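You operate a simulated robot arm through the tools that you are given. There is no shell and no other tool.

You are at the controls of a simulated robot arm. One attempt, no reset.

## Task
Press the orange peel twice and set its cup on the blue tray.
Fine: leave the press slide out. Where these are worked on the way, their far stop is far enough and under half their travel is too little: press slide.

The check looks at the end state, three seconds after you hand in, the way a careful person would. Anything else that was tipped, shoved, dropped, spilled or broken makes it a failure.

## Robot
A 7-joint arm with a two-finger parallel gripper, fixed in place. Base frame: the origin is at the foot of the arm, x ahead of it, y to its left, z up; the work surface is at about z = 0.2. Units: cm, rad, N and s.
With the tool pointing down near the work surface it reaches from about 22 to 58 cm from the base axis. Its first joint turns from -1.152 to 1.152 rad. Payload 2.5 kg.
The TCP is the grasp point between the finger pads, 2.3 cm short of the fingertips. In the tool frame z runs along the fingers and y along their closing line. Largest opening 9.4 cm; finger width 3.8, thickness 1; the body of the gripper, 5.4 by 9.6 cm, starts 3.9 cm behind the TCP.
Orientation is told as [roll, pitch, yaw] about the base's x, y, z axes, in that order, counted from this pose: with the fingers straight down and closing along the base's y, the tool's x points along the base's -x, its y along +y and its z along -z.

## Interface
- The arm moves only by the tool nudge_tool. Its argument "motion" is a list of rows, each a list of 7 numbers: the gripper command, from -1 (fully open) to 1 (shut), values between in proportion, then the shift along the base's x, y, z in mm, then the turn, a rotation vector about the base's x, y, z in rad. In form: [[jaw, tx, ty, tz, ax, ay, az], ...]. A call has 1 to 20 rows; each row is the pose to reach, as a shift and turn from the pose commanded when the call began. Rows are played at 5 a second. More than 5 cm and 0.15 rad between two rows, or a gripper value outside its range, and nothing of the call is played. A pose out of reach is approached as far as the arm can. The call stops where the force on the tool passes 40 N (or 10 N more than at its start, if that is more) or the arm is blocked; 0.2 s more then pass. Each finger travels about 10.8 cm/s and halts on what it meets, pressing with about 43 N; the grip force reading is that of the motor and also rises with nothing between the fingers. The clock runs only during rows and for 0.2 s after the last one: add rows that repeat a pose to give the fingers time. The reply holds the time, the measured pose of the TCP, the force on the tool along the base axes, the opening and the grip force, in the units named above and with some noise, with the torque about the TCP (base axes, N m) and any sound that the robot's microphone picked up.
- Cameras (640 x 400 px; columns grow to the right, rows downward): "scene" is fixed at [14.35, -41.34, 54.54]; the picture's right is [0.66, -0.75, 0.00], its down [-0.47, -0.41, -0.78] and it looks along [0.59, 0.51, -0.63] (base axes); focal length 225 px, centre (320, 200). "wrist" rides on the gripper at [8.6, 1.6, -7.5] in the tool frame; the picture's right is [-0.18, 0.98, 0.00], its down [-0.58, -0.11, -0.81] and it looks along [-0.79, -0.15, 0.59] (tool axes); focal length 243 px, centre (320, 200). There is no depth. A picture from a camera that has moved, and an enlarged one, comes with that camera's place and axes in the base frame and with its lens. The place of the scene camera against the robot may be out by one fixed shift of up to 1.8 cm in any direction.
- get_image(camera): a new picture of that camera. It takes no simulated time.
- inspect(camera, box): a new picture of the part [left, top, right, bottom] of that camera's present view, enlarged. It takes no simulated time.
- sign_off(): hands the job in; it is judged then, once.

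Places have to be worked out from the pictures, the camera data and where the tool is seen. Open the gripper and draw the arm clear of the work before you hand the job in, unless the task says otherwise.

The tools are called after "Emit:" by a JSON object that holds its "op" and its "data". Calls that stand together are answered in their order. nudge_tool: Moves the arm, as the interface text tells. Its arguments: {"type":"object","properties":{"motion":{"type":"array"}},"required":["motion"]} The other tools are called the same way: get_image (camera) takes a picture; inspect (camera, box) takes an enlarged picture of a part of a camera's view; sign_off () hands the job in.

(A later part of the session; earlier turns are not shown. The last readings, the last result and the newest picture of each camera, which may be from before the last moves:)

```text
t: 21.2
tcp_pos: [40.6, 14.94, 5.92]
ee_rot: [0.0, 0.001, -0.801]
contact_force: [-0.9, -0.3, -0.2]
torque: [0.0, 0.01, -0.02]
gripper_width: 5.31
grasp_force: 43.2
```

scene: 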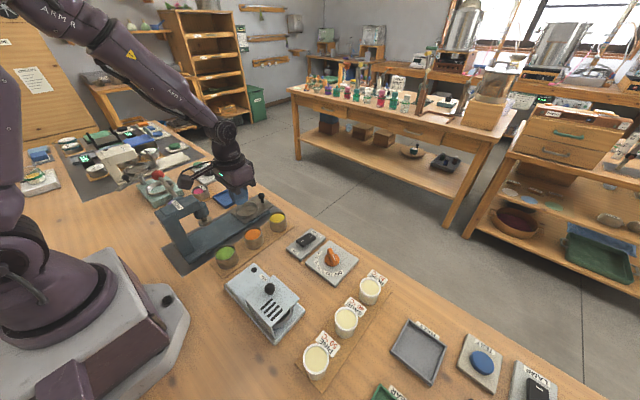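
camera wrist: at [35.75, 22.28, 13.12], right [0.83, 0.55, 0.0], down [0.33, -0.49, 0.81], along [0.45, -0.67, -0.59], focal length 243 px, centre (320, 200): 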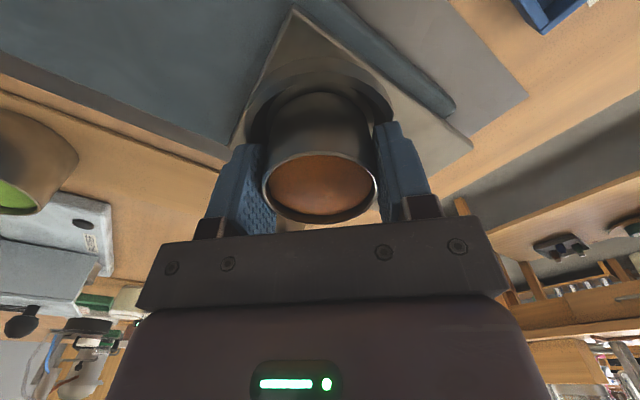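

At 5.92 the contact is gone, and the earlier torque matches the +x,+y fingertip on the ring's top edge, so the cup base must be only a few millimetres above the floor. I'll shift 1 mm back toward −x,−y, ease down 1 mm, and open in stages to set it down.

Emit:
{"op": "nudge_tool", "data": {"motion": [[1, -1, -1, 0, 0, 0, 0], [1, -1, -1, -1, 0, 0, 0], [1, -1, -1, -1, 0, 0, 0], [-0.15, -1, -1, -1, 0, 0, 0], [-0.2, -1, -1, -1, 0, 0, 0], [-0.3, -1, -1, -1, 0, 0, 0], [-0.4, -1, -1, -1, 0, 0, 0], [-0.4, -1, -1, -1, 0, 0, 0]]}}

Emit:
{"op": "get_image", "data": {"camera": "wrist"}}

Emit:
{"op": "inspect", "data": {"camera": "scene", "box": [220, 175, 280, 225]}}

```text
t: 23.0
tcp_pos: [40.56, 14.82, 5.68]
ee_rot: [0.0, -0.001, -0.8]
contact_force: [0.5, -0.4, -1.0]
torque: [-0.02, 0.0, -0.01]
gripper_width: 6.57
grasp_force: 0.2
```

```text
taken
camera wrist: at [35.69, 22.11, 13.22], right [0.83, 0.55, 0.0], down [0.33, -0.49, 0.81], along [0.45, -0.67, -0.59], focal length 243 px, centre (320, 200)
```

wrist: 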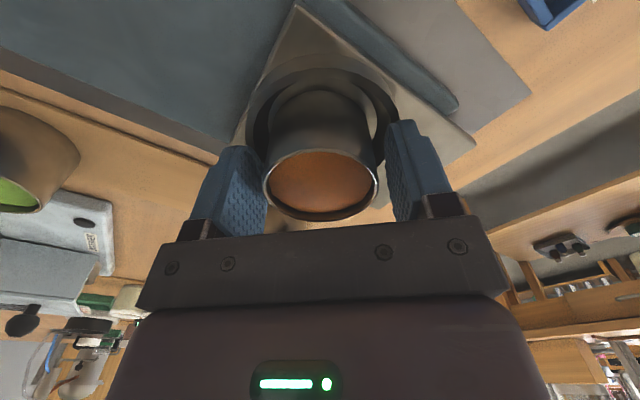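

```text
8.00 times, centred on (250, 200) of scene
camera zoom: at [14.35, -41.34, 54.54], right [0.66, -0.75, 0.0], down [-0.47, -0.41, -0.78], along [0.59, 0.51, -0.63], focal length 1798 px, centre (880, 200)
```

zoom: 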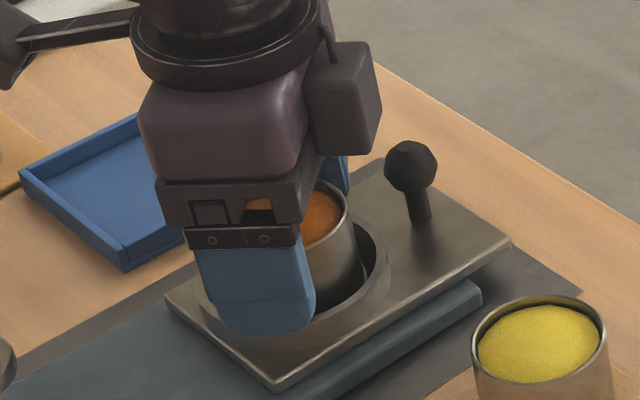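

The gripper is open at 6.6 cm and the cup stands in the ring. I'll rise straight up and check how it sits.

Emit:
{"op": "nudge_tool", "data": {"motion": [[-0.4, 0, 0, 10, 0, 0, 0], [-0.5, 0, 0, 30, 0, 0, 0], [-0.5, 0, 0, 60, 0, 0, 0], [-0.5, 0, 0, 100, 0, 0, 0], [-0.5, 0, 0, 120, 0, 0, 0], [-0.5, 0, 0, 120, 0, 0, 0]]}}

Emit:
{"op": "get_image", "data": {"camera": "wrist"}}

Emit:
{"op": "inspect", "data": {"camera": "scene", "box": [170, 170, 290, 250]}}

```text
t: 24.4
tcp_pos: [40.23, 14.78, 17.92]
ee_rot: [0.0, 0.0, -0.799]
contact_force: [0.0, 0.4, -0.2]
torque: [-0.01, 0.03, -0.01]
gripper_width: 7.03
grasp_force: 0.0
```

```text
taken
camera wrist: at [35.34, 22.19, 25.35], right [0.83, 0.55, 0.0], down [0.33, -0.49, 0.81], along [0.45, -0.67, -0.59], focal length 243 px, centre (320, 200)
```

wrist: 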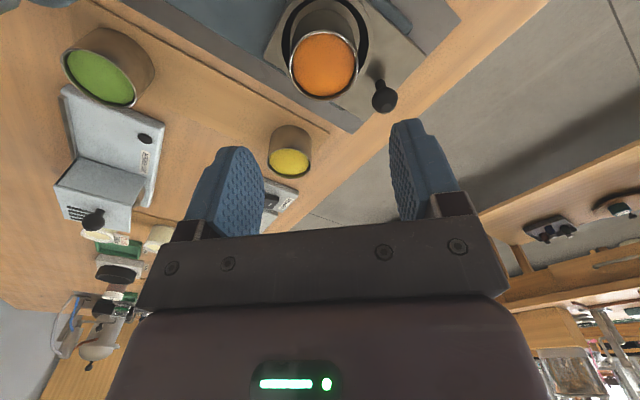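

```text
5.00 times, centred on (230, 210) of scene
camera zoom: at [14.35, -41.34, 54.54], right [0.66, -0.75, 0.0], down [-0.47, -0.41, -0.78], along [0.59, 0.51, -0.63], focal length 1124 px, centre (770, 150)
```

zoom: 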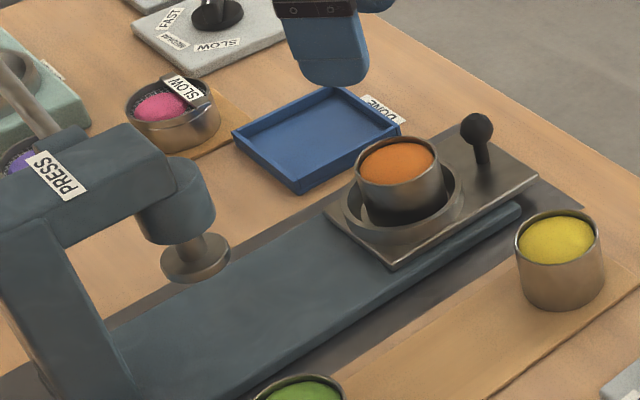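

The cup stands in the ring and looks level. I'll zoom in to confirm it is flat, and to locate the slide knob.

Emit:
{"op": "inspect", "data": {"camera": "wrist", "box": [240, 0, 440, 125]}}

Emit:
{"op": "inspect", "data": {"camera": "scene", "box": [225, 185, 285, 230]}}

```text
3.20 times, centred on (340, 62) of wrist
camera zoom: at [35.34, 22.19, 25.35], right [0.83, 0.55, 0.0], down [0.33, -0.49, 0.81], along [0.45, -0.67, -0.59], focal length 776 px, centre (256, 640)
```

zoom: 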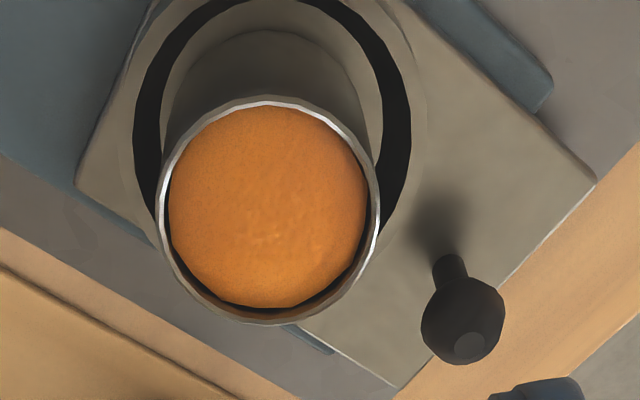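

```text
8.89 times, centred on (255, 208) of scene
camera zoom: at [14.35, -41.34, 54.54], right [0.66, -0.75, 0.0], down [-0.47, -0.41, -0.78], along [0.59, 0.51, -0.63], focal length 1998 px, centre (898, 133)
```

zoom: 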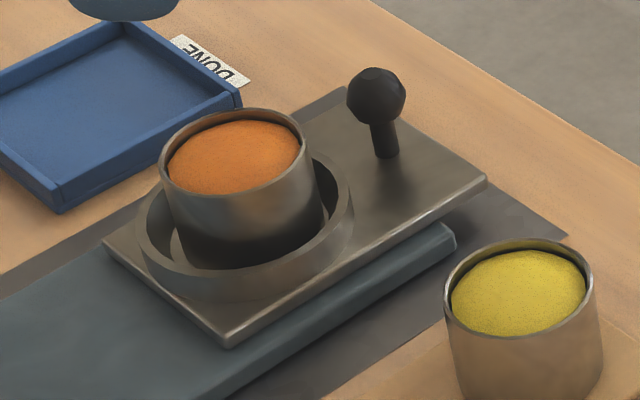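

The cup sits flat in the ring. The slide knob is a ball near (46.9, 14.9, 5.0), about 2.2 cm across. I'll turn the yaw back to 0 and move above it at height.

Emit:
{"op": "nudge_tool", "data": {"motion": [[-0.4, 10, 0, 0, 0, 0, 0.13], [-0.3, 20, 0, 0, 0, 0, 0.26], [-0.3, 32, 0, 0, 0, 0, 0.39], [-0.3, 44, 0, 0, 0, 0, 0.52], [-0.3, 56, 0, 0, 0, 0, 0.66], [-0.3, 66, 0, 0, 0, 0, 0.8], [-0.3, 66, 0, 0, 0, 0, 0.8]]}}

Emit:
{"op": "get_image", "data": {"camera": "wrist"}}

```text
t: 26.0
tcp_pos: [46.97, 14.83, 18.02]
ee_rot: [0.001, -0.001, 0.003]
contact_force: [1.5, -0.3, -0.7]
torque: [0.0, -0.03, 0.0]
gripper_width: 6.11
grasp_force: 0.1
```

```text
taken
camera wrist: at [38.39, 16.46, 25.43], right [0.18, 0.98, 0.0], down [0.58, -0.11, 0.81], along [0.79, -0.15, -0.59], focal length 243 px, centre (320, 200)
```

wrist: 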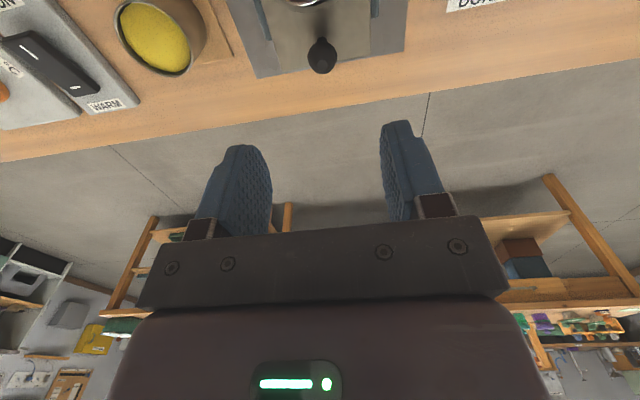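

The ball sits at (46.9, 15.0) and the gripper is directly above it. I'll pitch 0.3 rad and descend with the fingers straddling the ball.

Emit:
{"op": "nudge_tool", "data": {"motion": [[-0.3, 2, 1, -25, 0, 0.1, 0], [-0.3, 2, 1, -55, 0, 0.2, 0], [-0.3, 2, 1, -85, 0, 0.3, 0], [-0.3, 2, 1, -105, 0, 0.3, 0], [-0.3, 2, 1, -118, 0, 0.3, 0], [-0.3, 2, 1, -126, 0, 0.3, 0], [-0.3, 2, 1, -126, 0, 0.3, 0]]}}

Emit:
{"op": "get_image", "data": {"camera": "wrist"}}

Emit:
{"op": "inspect", "data": {"camera": "scene", "box": [210, 130, 310, 230]}}

```text
t: 27.6
tcp_pos: [47.23, 14.96, 5.35]
ee_rot: [-0.001, 0.3, 0.002]
contact_force: [0.2, -0.5, -0.6]
torque: [0.0, 0.0, 0.01]
gripper_width: 6.13
grasp_force: 0.1
```

```text
taken
camera wrist: at [41.32, 16.57, 14.94], right [0.18, 0.98, -0.05], down [0.79, -0.11, 0.6], along [0.58, -0.15, -0.8], focal length 243 px, centre (320, 200)
```

wrist: 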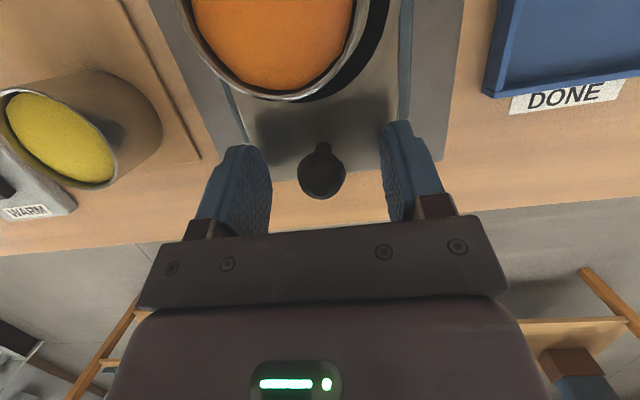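

```text
4.00 times, centred on (260, 180) of scene
camera zoom: at [14.35, -41.34, 54.54], right [0.66, -0.75, 0.0], down [-0.47, -0.41, -0.78], along [0.59, 0.51, -0.63], focal length 899 px, centre (560, 280)
```

zoom: 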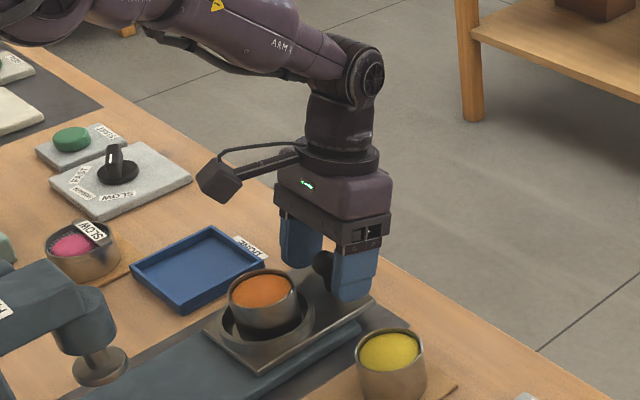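

The ball is centred between the pads, level with the TCP. I'll close on it.

Emit:
{"op": "nudge_tool", "data": {"motion": [[0.3, 0, 0, 0, 0, 0, 0], [1, 0, 0, 0, 0, 0, 0], [1, 0, 0, 0, 0, 0, 0], [1, 0, 0, 0, 0, 0, 0]]}}

Emit:
{"op": "get_image", "data": {"camera": "wrist"}}

```text
t: 28.6
tcp_pos: [47.2, 14.97, 5.36]
ee_rot: [0.0, 0.3, 0.001]
contact_force: [0.6, 6.1, -4.2]
torque: [0.06, -0.24, 0.01]
gripper_width: 2.34
grasp_force: 44.6
```

```text
taken
camera wrist: at [41.3, 16.62, 14.95], right [0.18, 0.98, -0.05], down [0.79, -0.11, 0.6], along [0.58, -0.15, -0.8], focal length 243 px, centre (320, 200)
```

wrist: 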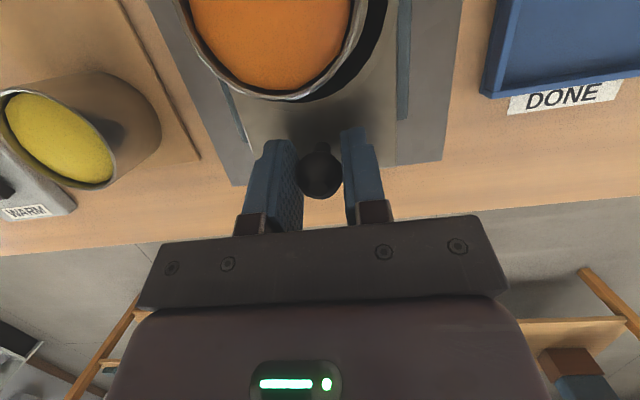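

The ball is gripped (2.34 cm), with 6 N sideways from a slight y misalignment. I'll ease 1 mm in +y and start pushing the slide gently toward −x, the first 40 mm.

Emit:
{"op": "nudge_tool", "data": {"motion": [[1, 0, 1, 0, 0, 0, 0], [1, -2, 1, 0, 0, 0, 0], [1, -6, 1, 0, 0, 0, 0], [1, -12, 1, 0, 0, 0, 0], [1, -19, 1, 0, 0, 0, 0], [1, -26, 1, 0, 0, 0, 0], [1, -33, 1, 0, 0, 0, 0], [1, -38, 1, 0, 0, 0, 0], [1, -40, 1, 0, 0, 0, 0], [1, -40, 1, 0, 0, 0, 0]]}}

Emit:
{"op": "get_image", "data": {"camera": "wrist"}}

Emit:
{"op": "inspect", "data": {"camera": "scene", "box": [160, 130, 300, 260]}}

```text
t: 30.8
tcp_pos: [43.28, 14.97, 5.35]
ee_rot: [0.0, 0.299, 0.001]
contact_force: [0.1, 1.0, 17.7]
torque: [0.04, 0.6, 0.02]
gripper_width: 2.36
grasp_force: 44.6
```

```text
taken
camera wrist: at [37.29, 16.64, 14.94], right [0.18, 0.98, -0.05], down [0.79, -0.11, 0.6], along [0.58, -0.15, -0.8], focal length 243 px, centre (320, 200)
```

wrist: 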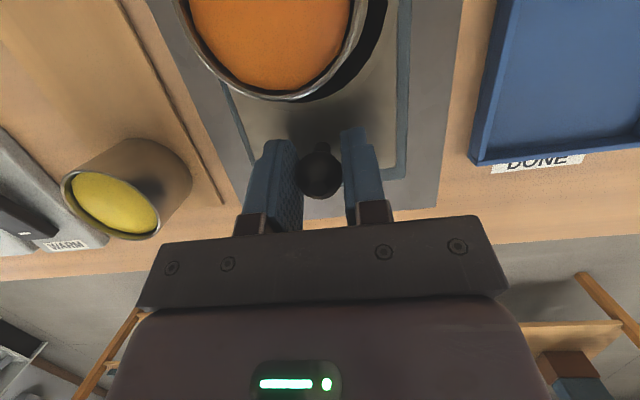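

```text
3.08 times, centred on (230, 195) of scene
camera zoom: at [14.35, -41.35, 54.54], right [0.66, -0.75, 0.0], down [-0.47, -0.41, -0.78], along [0.59, 0.51, -0.63], focal length 692 px, centre (597, 215)
```

zoom: 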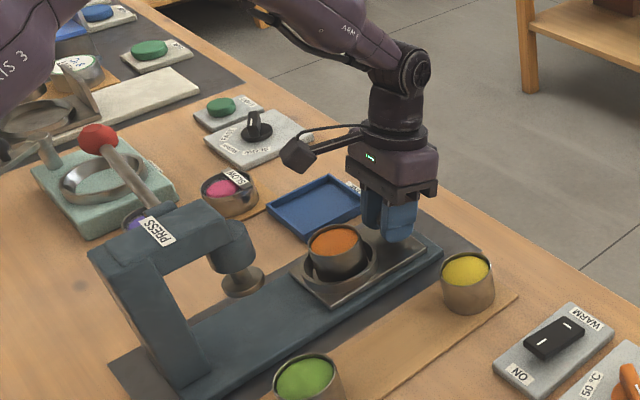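

The slide moves with the gripper and the cup stays put, but there's now 18 N vertical load on the ball. I'll relieve it by raising 3 mm before continuing.

Emit:
{"op": "nudge_tool", "data": {"motion": [[1, 0, 0, 1, 0, 0, 0], [1, 0, 0, 2, 0, 0, 0], [1, 0, 0, 2, 0, 0, 0]]}}

```text
t: 31.6
tcp_pos: [43.3, 14.97, 5.17]
ee_rot: [0.0, 0.3, 0.0]
contact_force: [0.6, 3.2, -6.4]
torque: [0.03, -1.25, -0.01]
gripper_width: 2.33
grasp_force: 45.0
```

The load swings quickly with height, so the grip is stiff. Rather than tilt while gripping, I'll open slightly, tilt to about 0.65 rad here, and re-grip, which clears the press head further in.

Emit:
{"op": "nudge_tool", "data": {"motion": [[0.2, 0, 0, 0, 0, 0, 0], [0.0, 0, 0, 0, 0, 0, 0], [0.0, 0, 0, 0, 0, 0.12, 0], [0.0, -1, 0, 0, 0, 0.24, 0], [0.0, -1, 0, 0, 0, 0.35, 0], [0.0, -1, 0, 0, 0, 0.35, 0]]}}

Emit:
{"op": "get_image", "data": {"camera": "wrist"}}

Emit:
{"op": "inspect", "data": {"camera": "scene", "box": [180, 130, 300, 250]}}

```text
t: 33.0
tcp_pos: [43.17, 14.89, 5.59]
ee_rot: [0.0, 0.651, 0.0]
contact_force: [0.5, -0.9, -0.7]
torque: [-0.01, -0.05, -0.03]
gripper_width: 4.7
grasp_force: 0.1
```

```text
taken
camera wrist: at [40.93, 16.61, 16.57], right [0.15, 0.98, -0.11], down [0.95, -0.11, 0.29], along [0.27, -0.15, -0.95], focal length 243 px, centre (320, 200)
```

wrist: 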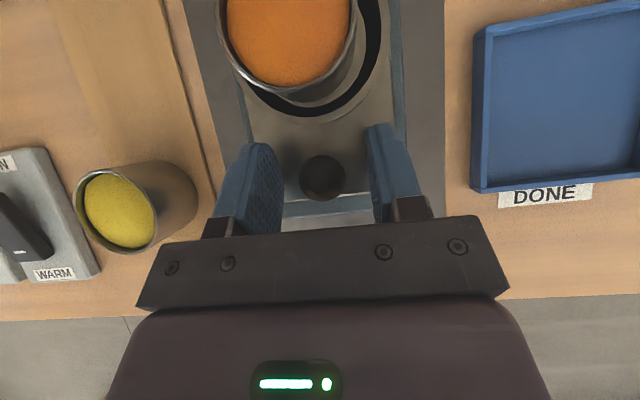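

```text
3.33 times, centred on (240, 190) of scene
camera zoom: at [14.35, -41.34, 54.54], right [0.66, -0.75, 0.0], down [-0.47, -0.41, -0.78], along [0.59, 0.51, -0.63], focal length 749 px, centre (587, 233)
```

zoom: 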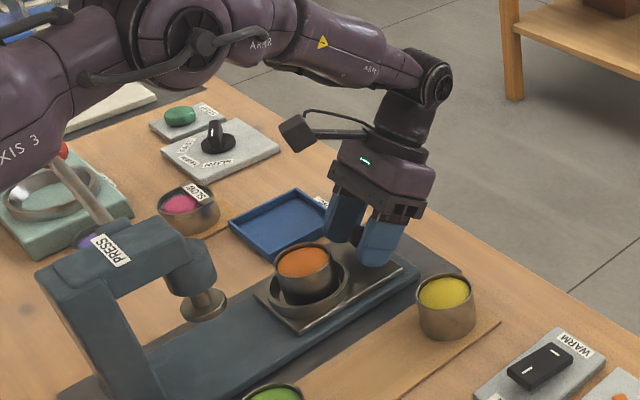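

The ball is still between the pads after tilting. I'll close again with a 1 mm y correction and check the loads.

Emit:
{"op": "nudge_tool", "data": {"motion": [[0.2, 0, 1, 0, 0, 0, 0], [0.6, 0, 1, 0, 0, 0, 0], [1, 0, 1, 0, 0, 0, 0], [1, 0, 1, 0, 0, 0, 0], [1, 0, 1, 0, 0, 0, 0]]}}

```text
t: 34.2
tcp_pos: [43.26, 14.98, 5.35]
ee_rot: [-0.004, 0.651, -0.001]
contact_force: [0.1, -11.5, 2.0]
torque: [-0.03, 0.28, 0.01]
gripper_width: 2.35
grasp_force: 45.0
```

The grip is good, with 11 N in −y, so I'll take back about 0.6 mm and push in another 50 mm slowly.

Emit:
{"op": "nudge_tool", "data": {"motion": [[1, 0, -0.6, 0, 0, 0, 0], [1, -2, -0.6, 0, 0, 0, 0], [1, -6, -0.6, 0, 0, 0, 0], [1, -12, -0.6, 0, 0, 0, 0], [1, -19, -0.6, 0, 0, 0, 0], [1, -26, -0.6, 0, 0, 0, 0], [1, -33, -0.6, 0, 0, 0, 0], [1, -40, -0.6, 0, 0, 0, 0], [1, -46, -0.6, 0, 0, 0, 0], [1, -50, -0.6, 0, 0, 0, 0], [1, -50, -0.6, 0, 0, 0, 0]]}}

Emit:
{"op": "get_image", "data": {"camera": "wrist"}}

Emit:
{"op": "inspect", "data": {"camera": "scene", "box": [160, 140, 300, 260]}}

```text
t: 36.6
tcp_pos: [38.24, 14.93, 5.42]
ee_rot: [-0.005, 0.649, -0.002]
contact_force: [-0.8, -21.4, 3.4]
torque: [0.0, -0.17, -0.09]
gripper_width: 2.34
grasp_force: 45.2
```

```text
taken
camera wrist: at [35.91, 16.69, 16.53], right [0.15, 0.98, -0.12], down [0.95, -0.11, 0.29], along [0.27, -0.15, -0.95], focal length 243 px, centre (320, 200)
```

wrist: 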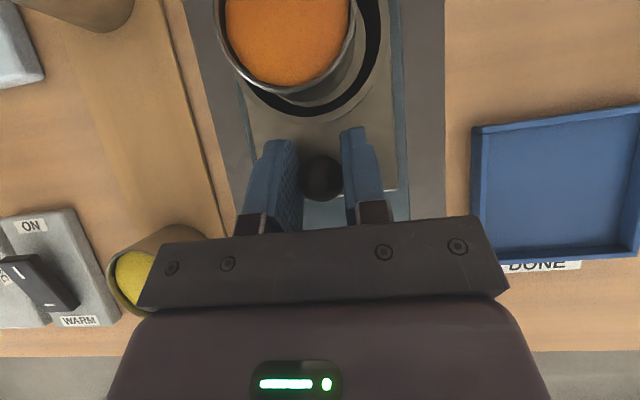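

```text
3.33 times, centred on (230, 200) of scene
camera zoom: at [14.35, -41.34, 54.54], right [0.66, -0.75, 0.0], down [-0.47, -0.41, -0.78], along [0.59, 0.51, -0.63], focal length 749 px, centre (620, 200)
```

zoom: 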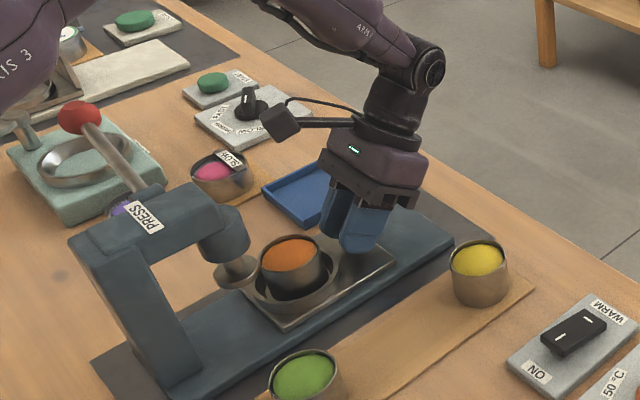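

The slide keeps moving, now about 9 cm in, with the cup steady. Before the cup goes under the ram I want to check the gap between the cup rim and the ram disc.

Emit:
{"op": "inspect", "data": {"camera": "scene", "box": [190, 180, 260, 240]}}

```text
6.67 times, centred on (225, 210) of scene
camera zoom: at [14.35, -41.34, 54.54], right [0.66, -0.75, 0.0], down [-0.47, -0.41, -0.78], along [0.59, 0.51, -0.63], focal length 1499 px, centre (953, 133)
```

zoom: 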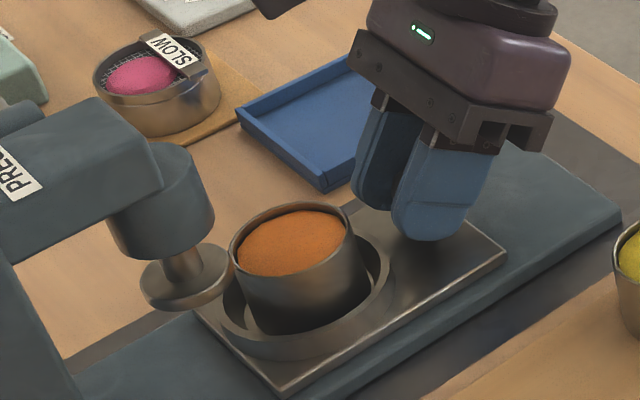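

The ram disc bottom is about z=7.5 and the cup rim about 6.3, so there's roughly 1 cm clearance, and the ram axis is near x≈26.6. I'll relieve the 21 N side load by 1.5 mm in −y and push in another 40 mm.

Emit:
{"op": "nudge_tool", "data": {"motion": [[1, 0, -1.5, 0, 0, 0, 0], [1, -2, -1.5, 0, 0, 0, 0], [1, -6, -1.5, 0, 0, 0, 0], [1, -11, -1.5, 0, 0, 0, 0], [1, -17, -1.5, 0, 0, 0, 0], [1, -23, -1.5, 0, 0, 0, 0], [1, -29, -1.5, 0, 0, 0, 0], [1, -34, -1.5, 0, 0, 0, 0], [1, -38, -1.5, 0, 0, 0, 0], [1, -40, -1.5, 0, 0, 0, 0], [1, -40, -1.5, 0, 0, 0, 0]]}}

Emit:
{"op": "get_image", "data": {"camera": "wrist"}}

Emit:
{"op": "inspect", "data": {"camera": "scene", "box": [165, 160, 265, 250]}}

```text
t: 39.0
tcp_pos: [34.04, 14.97, 5.53]
ee_rot: [0.006, 0.65, 0.004]
contact_force: [-1.0, 11.4, -7.0]
torque: [-0.03, -0.29, -0.13]
gripper_width: 2.33
grasp_force: 45.1
```

```text
taken
camera wrist: at [31.82, 16.59, 16.55], right [0.15, 0.98, -0.11], down [0.95, -0.11, 0.29], along [0.27, -0.14, -0.95], focal length 243 px, centre (320, 200)
```

wrist: 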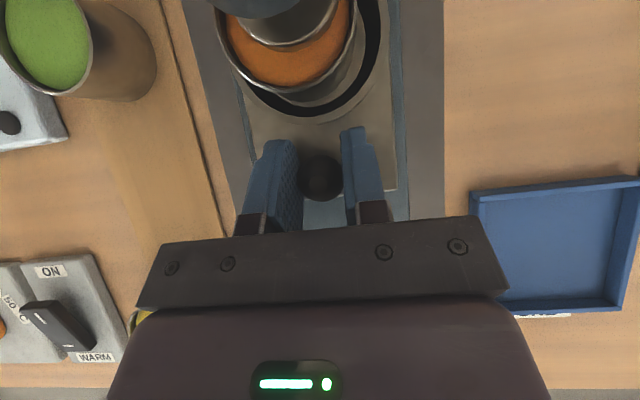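

```text
4.44 times, centred on (215, 205) of scene
camera zoom: at [14.36, -41.34, 54.54], right [0.66, -0.75, 0.0], down [-0.47, -0.41, -0.78], along [0.59, 0.51, -0.63], focal length 999 px, centre (787, 178)
```

zoom: 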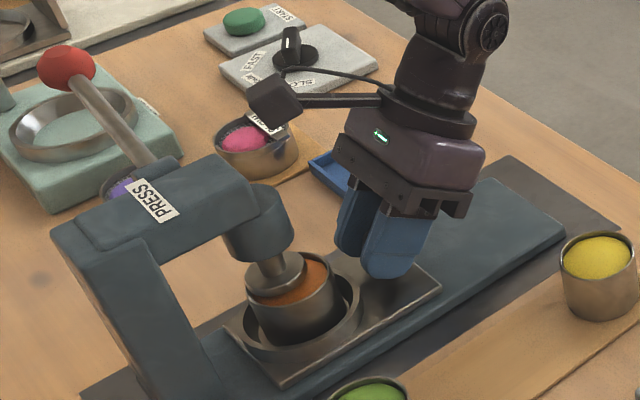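

The cup is almost under the ram, about 0.8 cm short. I'll creep in with 1.5–2 mm steps until the slide meets its inner stop, correcting y slightly.

Emit:
{"op": "nudge_tool", "data": {"motion": [[1, 0, 0.8, 0, 0, 0, 0], [1, -2, 0.8, 0, 0, 0, 0], [1, -4, 0.8, 0, 0, 0, 0], [1, -6, 0.8, 0, 0, 0, 0], [1, -8, 0.8, 0, 0, 0, 0], [1, -9.5, 0.8, 0, 0, 0, 0], [1, -11, 0.8, 0, 0, 0, 0], [1, -12.5, 0.8, 0, 0, 0, 0], [1, -14, 0.8, 0, 0, 0, 0], [1, -14, 0.8, 0, 0, 0, 0]]}}

Emit:
{"op": "get_image", "data": {"camera": "wrist"}}

Emit:
{"op": "inspect", "data": {"camera": "scene", "box": [165, 160, 265, 250]}}

```text
t: 40.8
tcp_pos: [33.49, 15.05, 5.42]
ee_rot: [0.003, 0.631, -0.002]
contact_force: [4.0, 1.2, -1.9]
torque: [0.01, 0.43, 0.03]
gripper_width: 2.37
grasp_force: 45.5
stopped in row 9: the force on the tool passed its limit at 40 N (the readings are from after the stop); the commanded pose is now the measured one
```

```text
taken
camera wrist: at [31.05, 16.62, 16.57], right [0.15, 0.98, -0.11], down [0.94, -0.11, 0.31], along [0.29, -0.15, -0.95], focal length 243 px, centre (320, 200)
```

wrist: 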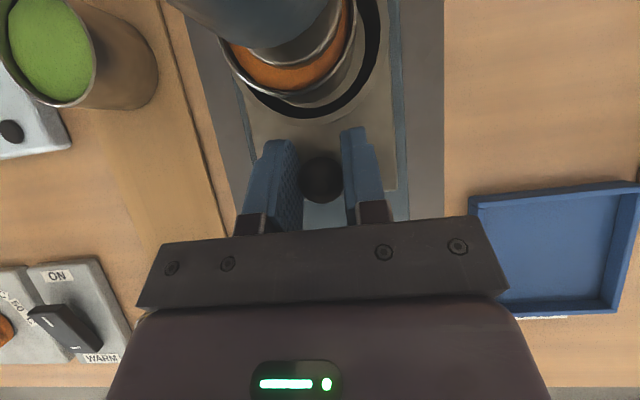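

```text
4.44 times, centred on (215, 205) of scene
camera zoom: at [14.35, -41.35, 54.54], right [0.66, -0.75, 0.0], down [-0.47, -0.41, -0.78], along [0.59, 0.51, -0.63], focal length 999 px, centre (787, 178)
```

zoom: 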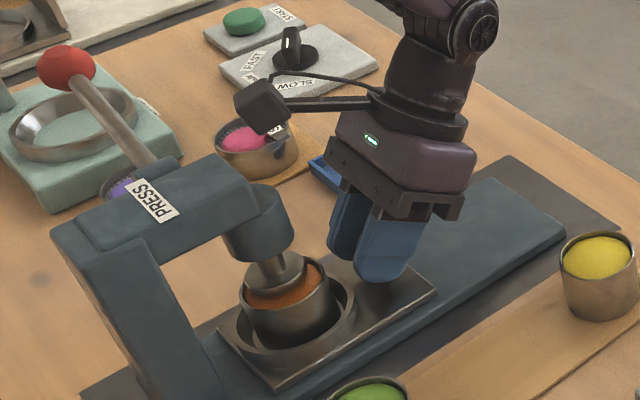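

The push stopped against more than 40 N at about 13.7 cm of travel, which is probably the inner stop. I'll zoom in to check the ram really lines up with the cup and that nothing else caused the stop.

Emit:
{"op": "inspect", "data": {"camera": "scene", "box": [205, 195, 255, 240]}}

Emit:
{"op": "inspect", "data": {"camera": "wrist", "box": [180, 0, 420, 140]}}

Emit:
{"op": "inspect", "data": {"camera": "scene", "box": [190, 165, 250, 205]}}

```text
8.89 times, centred on (230, 218) of scene
camera zoom: at [14.35, -41.35, 54.54], right [0.66, -0.75, 0.0], down [-0.47, -0.41, -0.78], along [0.59, 0.51, -0.63], focal length 1998 px, centre (1120, 44)
```

zoom: 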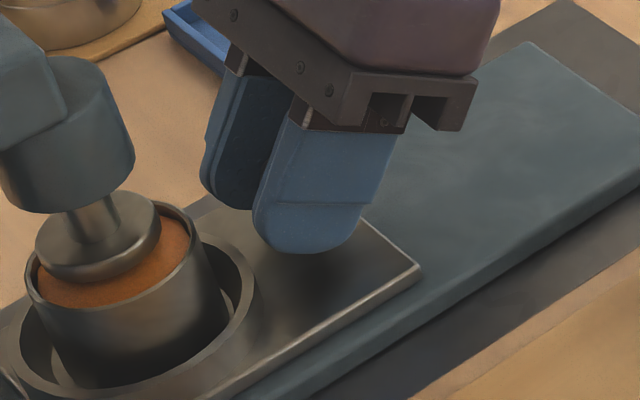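

```text
2.67 times, centred on (300, 70) of wrist
camera zoom: at [31.05, 16.62, 16.57], right [0.15, 0.98, -0.11], down [0.94, -0.11, 0.31], along [0.29, -0.15, -0.95], focal length 647 px, centre (373, 547)
```

zoom: 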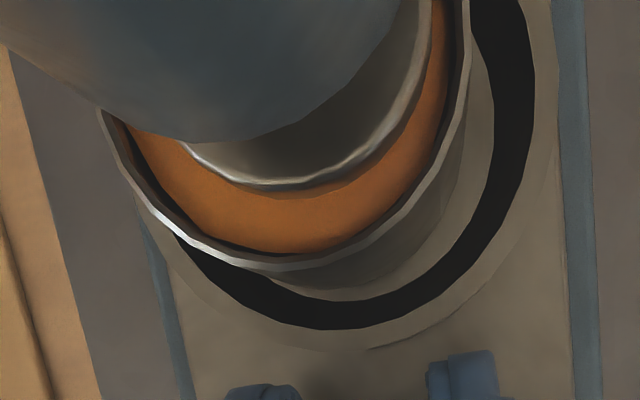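

```text
10.00 times, centred on (220, 185) of scene
camera zoom: at [14.35, -41.35, 54.54], right [0.66, -0.75, 0.0], down [-0.47, -0.41, -0.78], along [0.59, 0.51, -0.63], focal length 2248 px, centre (1320, 350)
```

zoom: 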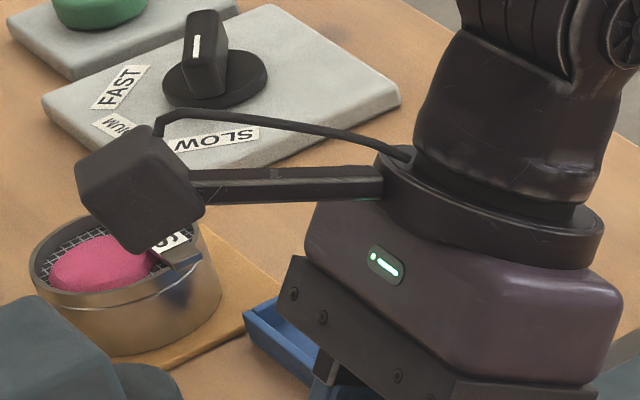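

The geometry checks out: the dish, cup and ram centres all lie near (27, 14.9), and the camera bracket is clear, so the slide is at its inner stop. I'll release the knob and back away along the tool axis.

Emit:
{"op": "nudge_tool", "data": {"motion": [[0.3, 0, 0, 0, 0, 0, 0], [0.0, 0, 0, 0, 0, 0, 0], [0.0, 0, 0, 0, 0, 0, 0], [0.0, 12, 0, 16, 0, 0, 0], [0.0, 30, 0, 40, 0, 0, 0], [0.0, 50, 0, 75, 0, 0, 0], [0.0, 60, 0, 115, 0, 0, 0], [0.0, 60, 0, 150, 0, 0, 0], [0.0, 60, 0, 150, 0, 0, 0]]}}

Emit:
{"op": "get_image", "data": {"camera": "wrist"}}

Emit:
{"op": "get_image", "data": {"camera": "scene"}}

```text
t: 42.8
tcp_pos: [39.85, 15.0, 20.26]
ee_rot: [0.003, 0.633, 0.0]
contact_force: [0.2, 0.2, 0.4]
torque: [0.01, 0.0, 0.0]
gripper_width: 4.7
grasp_force: 0.1
```

```text
taken
camera wrist: at [37.33, 16.62, 31.41], right [0.15, 0.98, -0.11], down [0.95, -0.11, 0.31], along [0.29, -0.15, -0.95], focal length 243 px, centre (320, 200)
```

wrist: 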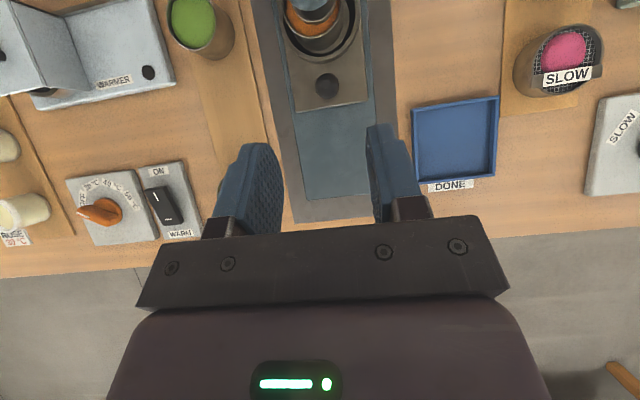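

```text
taken
```

scene: 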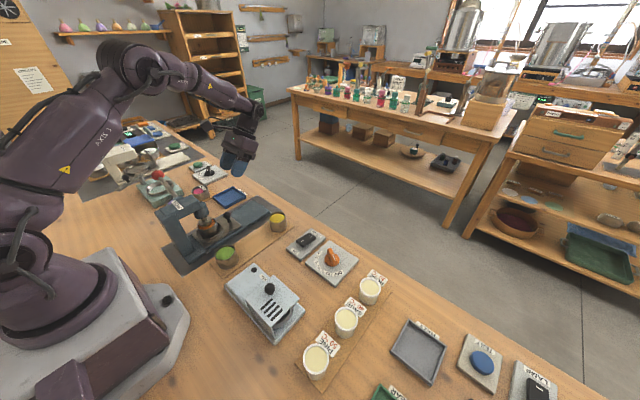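

The slide stays in and the cup is under the ram. Next is the lever: its knob is near (24.1, 29.7, 18.8), hinged about x near (18.2, 16.3) in y–z. I'll level the tool and climb toward it first.

Emit:
{"op": "nudge_tool", "data": {"motion": [[0.0, -5, 5, 30, 0, -0.13, 0], [0.0, -15, 20, 60, 0, -0.26, 0], [0.0, -27, 35, 90, 0, -0.39, 0], [0.0, -40, 50, 110, 0, -0.52, 0], [0.0, -50, 65, 120, 0, -0.633, 0], [-0.3, -50, 65, 120, 0, -0.633, 0]]}}

```text
t: 44.2
tcp_pos: [34.54, 21.46, 32.51]
ee_rot: [0.004, -0.003, -0.004]
contact_force: [0.9, 0.6, -0.3]
torque: [-0.03, 0.0, -0.02]
gripper_width: 6.1
grasp_force: 0.0
```

Now I'll yaw +90° so the fingers close along x, and move behind and above the lever knob at about (24, 35, 30).

Emit:
{"op": "nudge_tool", "data": {"motion": [[-0.3, -9, 11, 0, 0, 0, 0.13], [-0.3, -18, 23, 0, 0, 0, 0.26], [-0.3, -27, 35, 0, 0, 0, 0.39], [-0.3, -36, 47, 0, 0, 0, 0.52], [-0.3, -45, 59, 0, 0, 0, 0.65], [-0.3, -54, 71, 0, 0, 0, 0.78], [-0.3, -63, 83, 0, 0, 0, 0.91], [-0.3, -72, 95, 0, 0, 0, 1.04], [-0.3, -81, 107, 0, 0, 0, 1.17], [-0.3, -90, 119, 0, 0, 0, 1.3], [-0.3, -98, 130, 0, 0, 0, 1.43], [-0.3, -104, 139, 0, 0, 0, 1.57], [-0.3, -104, 139, 0, 0, 0, 1.57]]}}

Emit:
{"op": "get_image", "data": {"camera": "wrist"}}

Emit:
{"op": "get_image", "data": {"camera": "scene"}}

```text
t: 47.0
tcp_pos: [24.23, 35.44, 32.46]
ee_rot: [0.001, 0.0, 1.57]
contact_force: [-1.2, 0.4, 0.6]
torque: [-0.01, 0.02, -0.05]
gripper_width: 6.1
grasp_force: 0.0
```

```text
taken
camera wrist: at [22.73, 26.8, 39.86], right [-0.98, 0.18, 0.0], down [0.11, 0.58, 0.81], along [0.15, 0.79, -0.59], focal length 243 px, centre (320, 200)
```

wrist: 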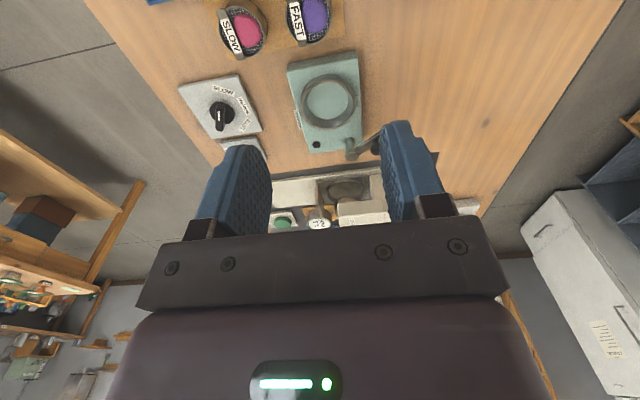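

```text
taken
```

scene: 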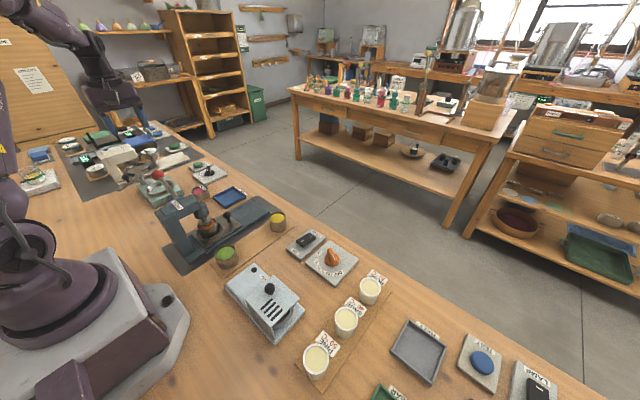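

Yaw 90° is reached without trouble. I'll tilt −0.5 rad about x so the body leans toward +y, then look at the knob.

Emit:
{"op": "nudge_tool", "data": {"motion": [[-0.3, 0, 0, -5, -0.13, 0, 0], [-0.3, 0, 0, -10, -0.26, 0, 0], [-0.3, 0, 0, -18, -0.39, 0, 0], [-0.3, 0, 0, -25, -0.5, 0, 0], [-0.3, 0, 0, -25, -0.5, 0, 0]]}}

Emit:
{"op": "get_image", "data": {"camera": "wrist"}}

Emit:
{"op": "inspect", "data": {"camera": "scene", "box": [60, 60, 260, 240]}}

```text
t: 48.2
tcp_pos: [24.11, 35.44, 29.91]
ee_rot: [0.001, 0.499, 1.568]
contact_force: [0.7, 0.4, -0.4]
torque: [0.02, 0.02, -0.01]
gripper_width: 6.11
grasp_force: 0.1
```

```text
taken
camera wrist: at [22.61, 31.45, 40.59], right [-0.98, 0.17, -0.09], down [0.11, 0.9, 0.43], along [0.15, 0.41, -0.9], focal length 243 px, centre (320, 200)
```

wrist: 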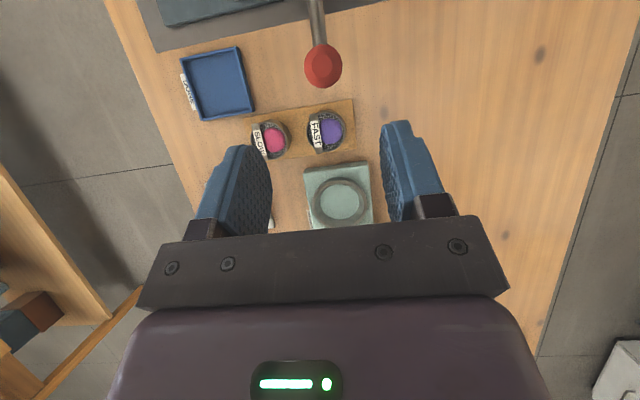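

```text
2.22 times, centred on (160, 150) of scene
camera zoom: at [14.36, -41.34, 54.54], right [0.66, -0.75, 0.0], down [-0.47, -0.41, -0.78], along [0.59, 0.51, -0.63], focal length 500 px, centre (676, 311)
```

zoom: 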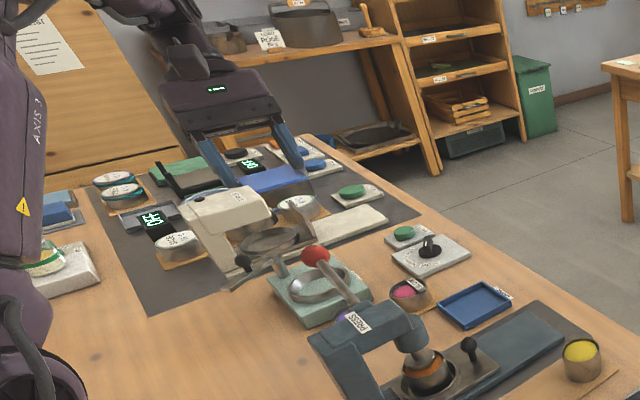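

The knob is at (24.1, 29.75, 18.8), about 3 cm across, and directly along the tool axis. I'll approach most of the way along that axis and then look again.

Emit:
{"op": "nudge_tool", "data": {"motion": [[-0.3, 0, -10, -20, 0, 0, 0], [-0.3, 0, -22, -43, 0, 0, 0], [-0.3, 0, -33, -65, 0, 0, 0], [-0.3, 0, -42, -82, 0, 0, 0], [-0.3, 0, -42, -82, 0, 0, 0]]}}

Emit:
{"op": "get_image", "data": {"camera": "wrist"}}

Emit:
{"op": "inspect", "data": {"camera": "scene", "box": [80, 100, 260, 240]}}

```text
t: 49.4
tcp_pos: [23.93, 31.22, 21.66]
ee_rot: [0.0, 0.499, 1.568]
contact_force: [0.0, -0.3, 0.2]
torque: [0.02, 0.02, -0.01]
gripper_width: 6.13
grasp_force: 0.0
```

```text
taken
camera wrist: at [22.48, 27.16, 32.4], right [-0.98, 0.17, -0.09], down [0.11, 0.9, 0.43], along [0.15, 0.41, -0.9], focal length 243 px, centre (320, 200)
```

wrist: 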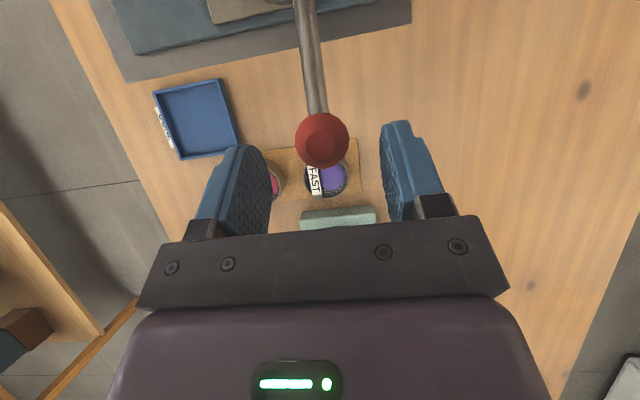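

```text
2.86 times, centred on (170, 170) of scene
camera zoom: at [14.35, -41.35, 54.54], right [0.66, -0.75, 0.0], down [-0.47, -0.41, -0.78], along [0.59, 0.51, -0.63], focal length 642 px, centre (749, 286)
```

zoom: 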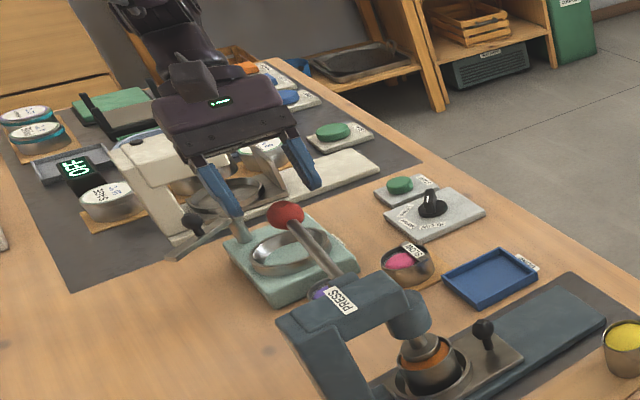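

The knob sits at (24.0, 29.7, 19.0), centred between the fingers. I'll advance the last 2.5 cm and close on it.

Emit:
{"op": "nudge_tool", "data": {"motion": [[-0.3, 0, -7, -12, 0, 0, 0], [-0.3, 0, -13, -22, 0, 0, 0], [-0.3, 0, -13, -22, 0, 0, 0], [0.2, 0, -13, -22, 0, 0, 0], [1, 0, -13, -22, 0, 0, 0], [1, 0, -13, -22, 0, 0, 0], [1, 0, -13, -22, 0, 0, 0]]}}

Emit:
{"op": "get_image", "data": {"camera": "wrist"}}

Emit:
{"op": "inspect", "data": {"camera": "scene", "box": [100, 120, 240, 230]}}

```text
t: 51.0
tcp_pos: [24.06, 29.91, 19.58]
ee_rot: [0.005, 0.501, 1.569]
contact_force: [-8.6, -4.1, -2.3]
torque: [0.23, 0.1, -0.01]
gripper_width: 3.13
grasp_force: 44.9
```

```text
taken
camera wrist: at [22.49, 25.88, 30.16], right [-0.98, 0.16, -0.08], down [0.11, 0.9, 0.43], along [0.15, 0.41, -0.9], focal length 243 px, centre (320, 200)
```

wrist: 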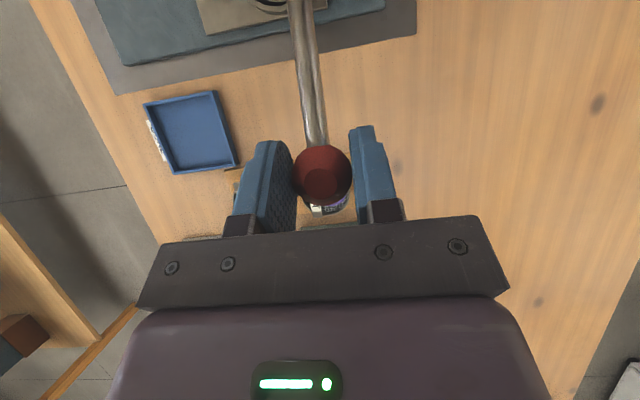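

```text
3.64 times, centred on (170, 175) of scene
camera zoom: at [14.35, -41.34, 54.54], right [0.66, -0.75, 0.0], down [-0.47, -0.41, -0.78], along [0.59, 0.51, -0.63], focal length 818 px, centre (866, 291)
```

zoom: 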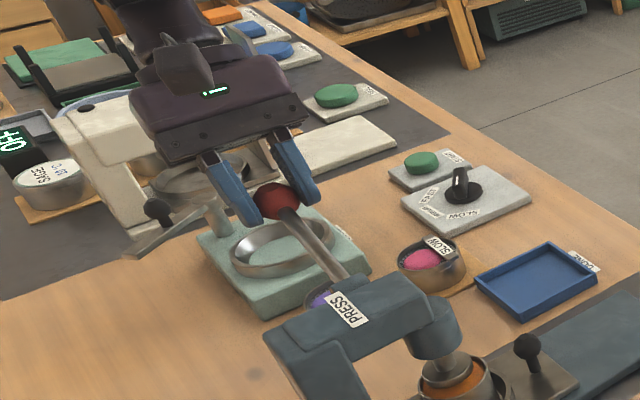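

The knob is held (3.13 cm). I'll pull the lever down along its arc in small steps, first about 18°, while easing the x side load, and watch the forces and ram.

Emit:
{"op": "nudge_tool", "data": {"motion": [[1, -0.7, 0, 0, 0, 0, 0], [1, -0.7, 1.2, -5.5, 0, 0, 0], [1, -0.7, 2.2, -11.5, 0, 0, 0], [1, -0.7, 3, -17.7, 0, 0, 0], [1, -0.7, 3.3, -23.9, 0, 0, 0], [1, -0.7, 3.4, -30, 0, 0, 0], [1, -0.7, 3.1, -36.3, 0, 0, 0], [1, -0.7, 3.1, -36.3, 0, 0, 0]]}}

Emit:
{"op": "inspect", "data": {"camera": "scene", "box": [100, 120, 260, 240]}}

```text
t: 52.8
tcp_pos: [24.0, 30.16, 15.88]
ee_rot: [0.006, 0.498, 1.571]
contact_force: [-21.9, 7.3, 12.7]
torque: [-1.12, 0.11, 0.04]
gripper_width: 3.14
grasp_force: 44.5
```

```text
3.33 times, centred on (180, 180) of scene
camera zoom: at [14.35, -41.35, 54.54], right [0.66, -0.75, 0.0], down [-0.47, -0.41, -0.78], along [0.59, 0.51, -0.63], focal length 749 px, centre (787, 267)
```

zoom: 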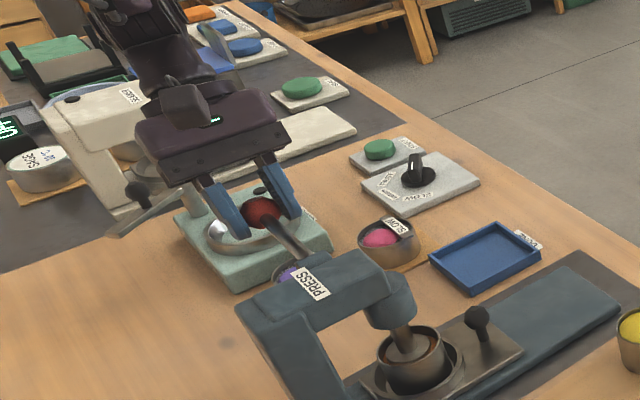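

The ram disc has gone down into the cup. The knob shows 22 N side load in x, so I'll correct 1.8 mm in x and 0.6 mm in y, and continue down the arc in small steps to find the end of the stroke.

Emit:
{"op": "nudge_tool", "data": {"motion": [[1, -1.8, 0.6, 0, 0, 0, 0], [1, -1.8, 0, -6, 0, 0, 0], [1, -1.8, -0.9, -12.3, 0, 0, 0], [1, -1.8, -2.2, -18.3, 0, 0, 0], [1, -1.8, -3.7, -24.3, 0, 0, 0], [1, -1.8, -3.7, -24.3, 0, 0, 0]]}}

Emit:
{"op": "inspect", "data": {"camera": "scene", "box": [100, 120, 260, 240]}}

```text
t: 53.8
tcp_pos: [24.06, 30.16, 14.77]
ee_rot: [0.0, 0.495, 1.567]
contact_force: [-2.3, -3.3, 7.8]
torque: [0.78, 0.03, -0.04]
gripper_width: 3.15
grasp_force: 45.6
stopped in row 4: the force on the tool passed its limit at 41 N (the readings are from after the stop); the commanded pose is now the measured one
```

```text
3.33 times, centred on (180, 180) of scene
camera zoom: at [14.35, -41.35, 54.54], right [0.66, -0.75, 0.0], down [-0.47, -0.41, -0.78], along [0.59, 0.51, -0.63], focal length 749 px, centre (787, 267)
```

zoom: 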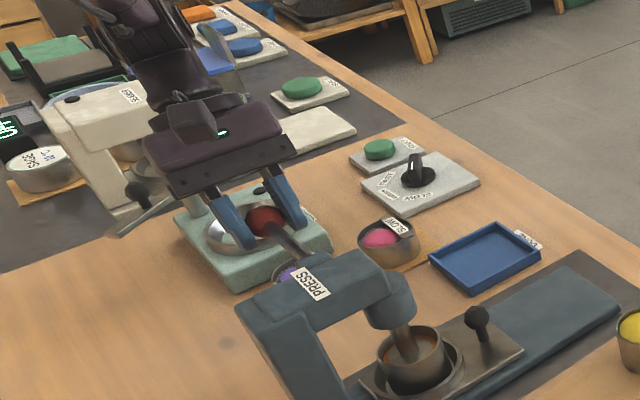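

The stroke stopped at just over 40 N with the lever about 23° down. I'll look closely at the ram and cup to judge whether that's the end of the stroke.

Emit:
{"op": "inspect", "data": {"camera": "scene", "box": [185, 185, 245, 235]}}

Emit:
{"op": "get_image", "data": {"camera": "wrist"}}

```text
8.00 times, centred on (215, 210) of scene
camera zoom: at [14.35, -41.35, 54.54], right [0.66, -0.75, 0.0], down [-0.47, -0.41, -0.78], along [0.59, 0.51, -0.63], focal length 1798 px, centre (1160, 120)
```

zoom: 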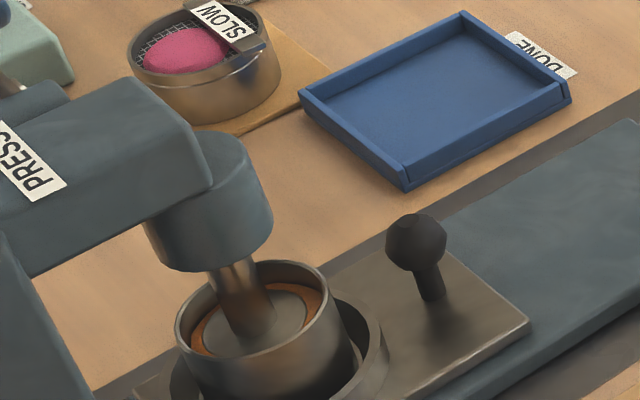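

```text
taken
camera wrist: at [22.43, 26.11, 25.38], right [-0.98, 0.17, -0.09], down [0.11, 0.89, 0.43], along [0.15, 0.41, -0.9], focal length 243 px, centre (320, 200)
```

wrist: 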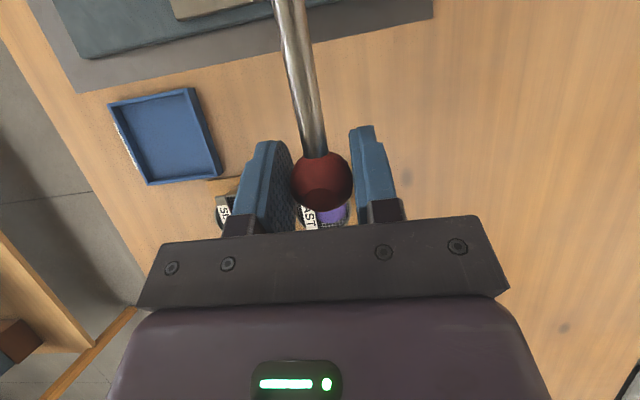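

The disc is well inside the cup and the peel is compressed, but side loads may have tripped the limit. I'll continue down gently in 2 mm steps to see whether the lever is really at its end.

Emit:
{"op": "nudge_tool", "data": {"motion": [[1, 0, 0, -2, 0, 0, 0], [1, 0, -0.3, -4, 0, 0, 0], [1, 0, -0.6, -6, 0, 0, 0], [1, 0, -1, -8, 0, 0, 0], [1, 0, -1.4, -10, 0, 0, 0], [1, 0, -1.4, -10, 0, 0, 0]]}}

Emit:
{"op": "inspect", "data": {"camera": "scene", "box": [185, 185, 245, 235]}}

```text
t: 55.2
tcp_pos: [23.94, 30.21, 13.78]
ee_rot: [-0.004, 0.491, 1.567]
contact_force: [0.0, 12.1, 34.4]
torque: [0.1, 0.0, 0.02]
gripper_width: 3.14
grasp_force: 44.8
```

```text
8.00 times, centred on (215, 210) of scene
camera zoom: at [14.35, -41.35, 54.53], right [0.66, -0.75, 0.0], down [-0.47, -0.41, -0.78], along [0.59, 0.51, -0.63], focal length 1798 px, centre (1160, 120)
```

zoom: 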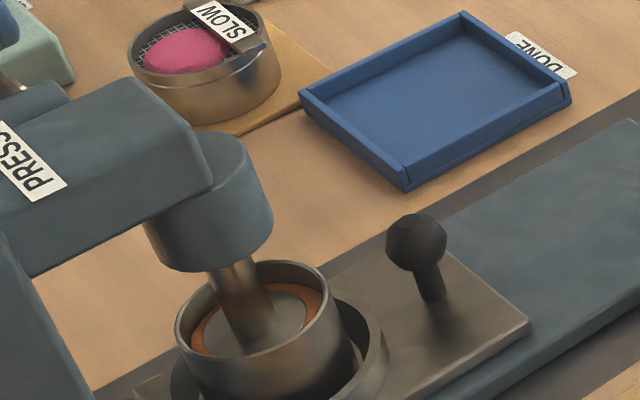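

The ram hasn't moved any further even though the tool sank another centimetre with 34 N, so the lever is at its bottom and the knob slipped slightly in the fingers. I'll check the grip with the wrist view.

Emit:
{"op": "inspect", "data": {"camera": "wrist", "box": [220, 90, 420, 240]}}

Emit:
{"op": "inspect", "data": {"camera": "scene", "box": [120, 150, 220, 220]}}

```text
2.67 times, centred on (320, 165) of wrist
camera zoom: at [22.4, 26.05, 24.48], right [-0.98, 0.16, -0.09], down [0.11, 0.89, 0.44], along [0.15, 0.42, -0.89], focal length 647 px, centre (320, 293)
```

zoom: 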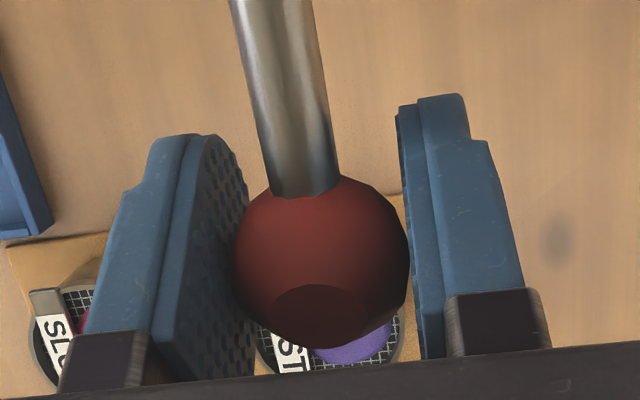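

```text
5.71 times, centred on (170, 185) of scene
camera zoom: at [14.35, -41.35, 54.53], right [0.66, -0.75, 0.0], down [-0.47, -0.41, -0.78], along [0.59, 0.51, -0.63], focal length 1285 px, centre (1177, 286)
```

zoom: 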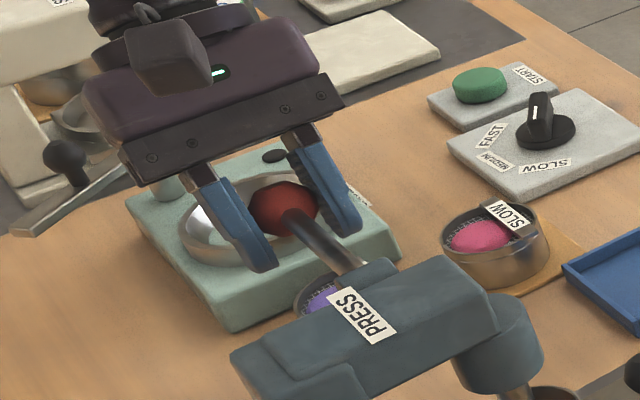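

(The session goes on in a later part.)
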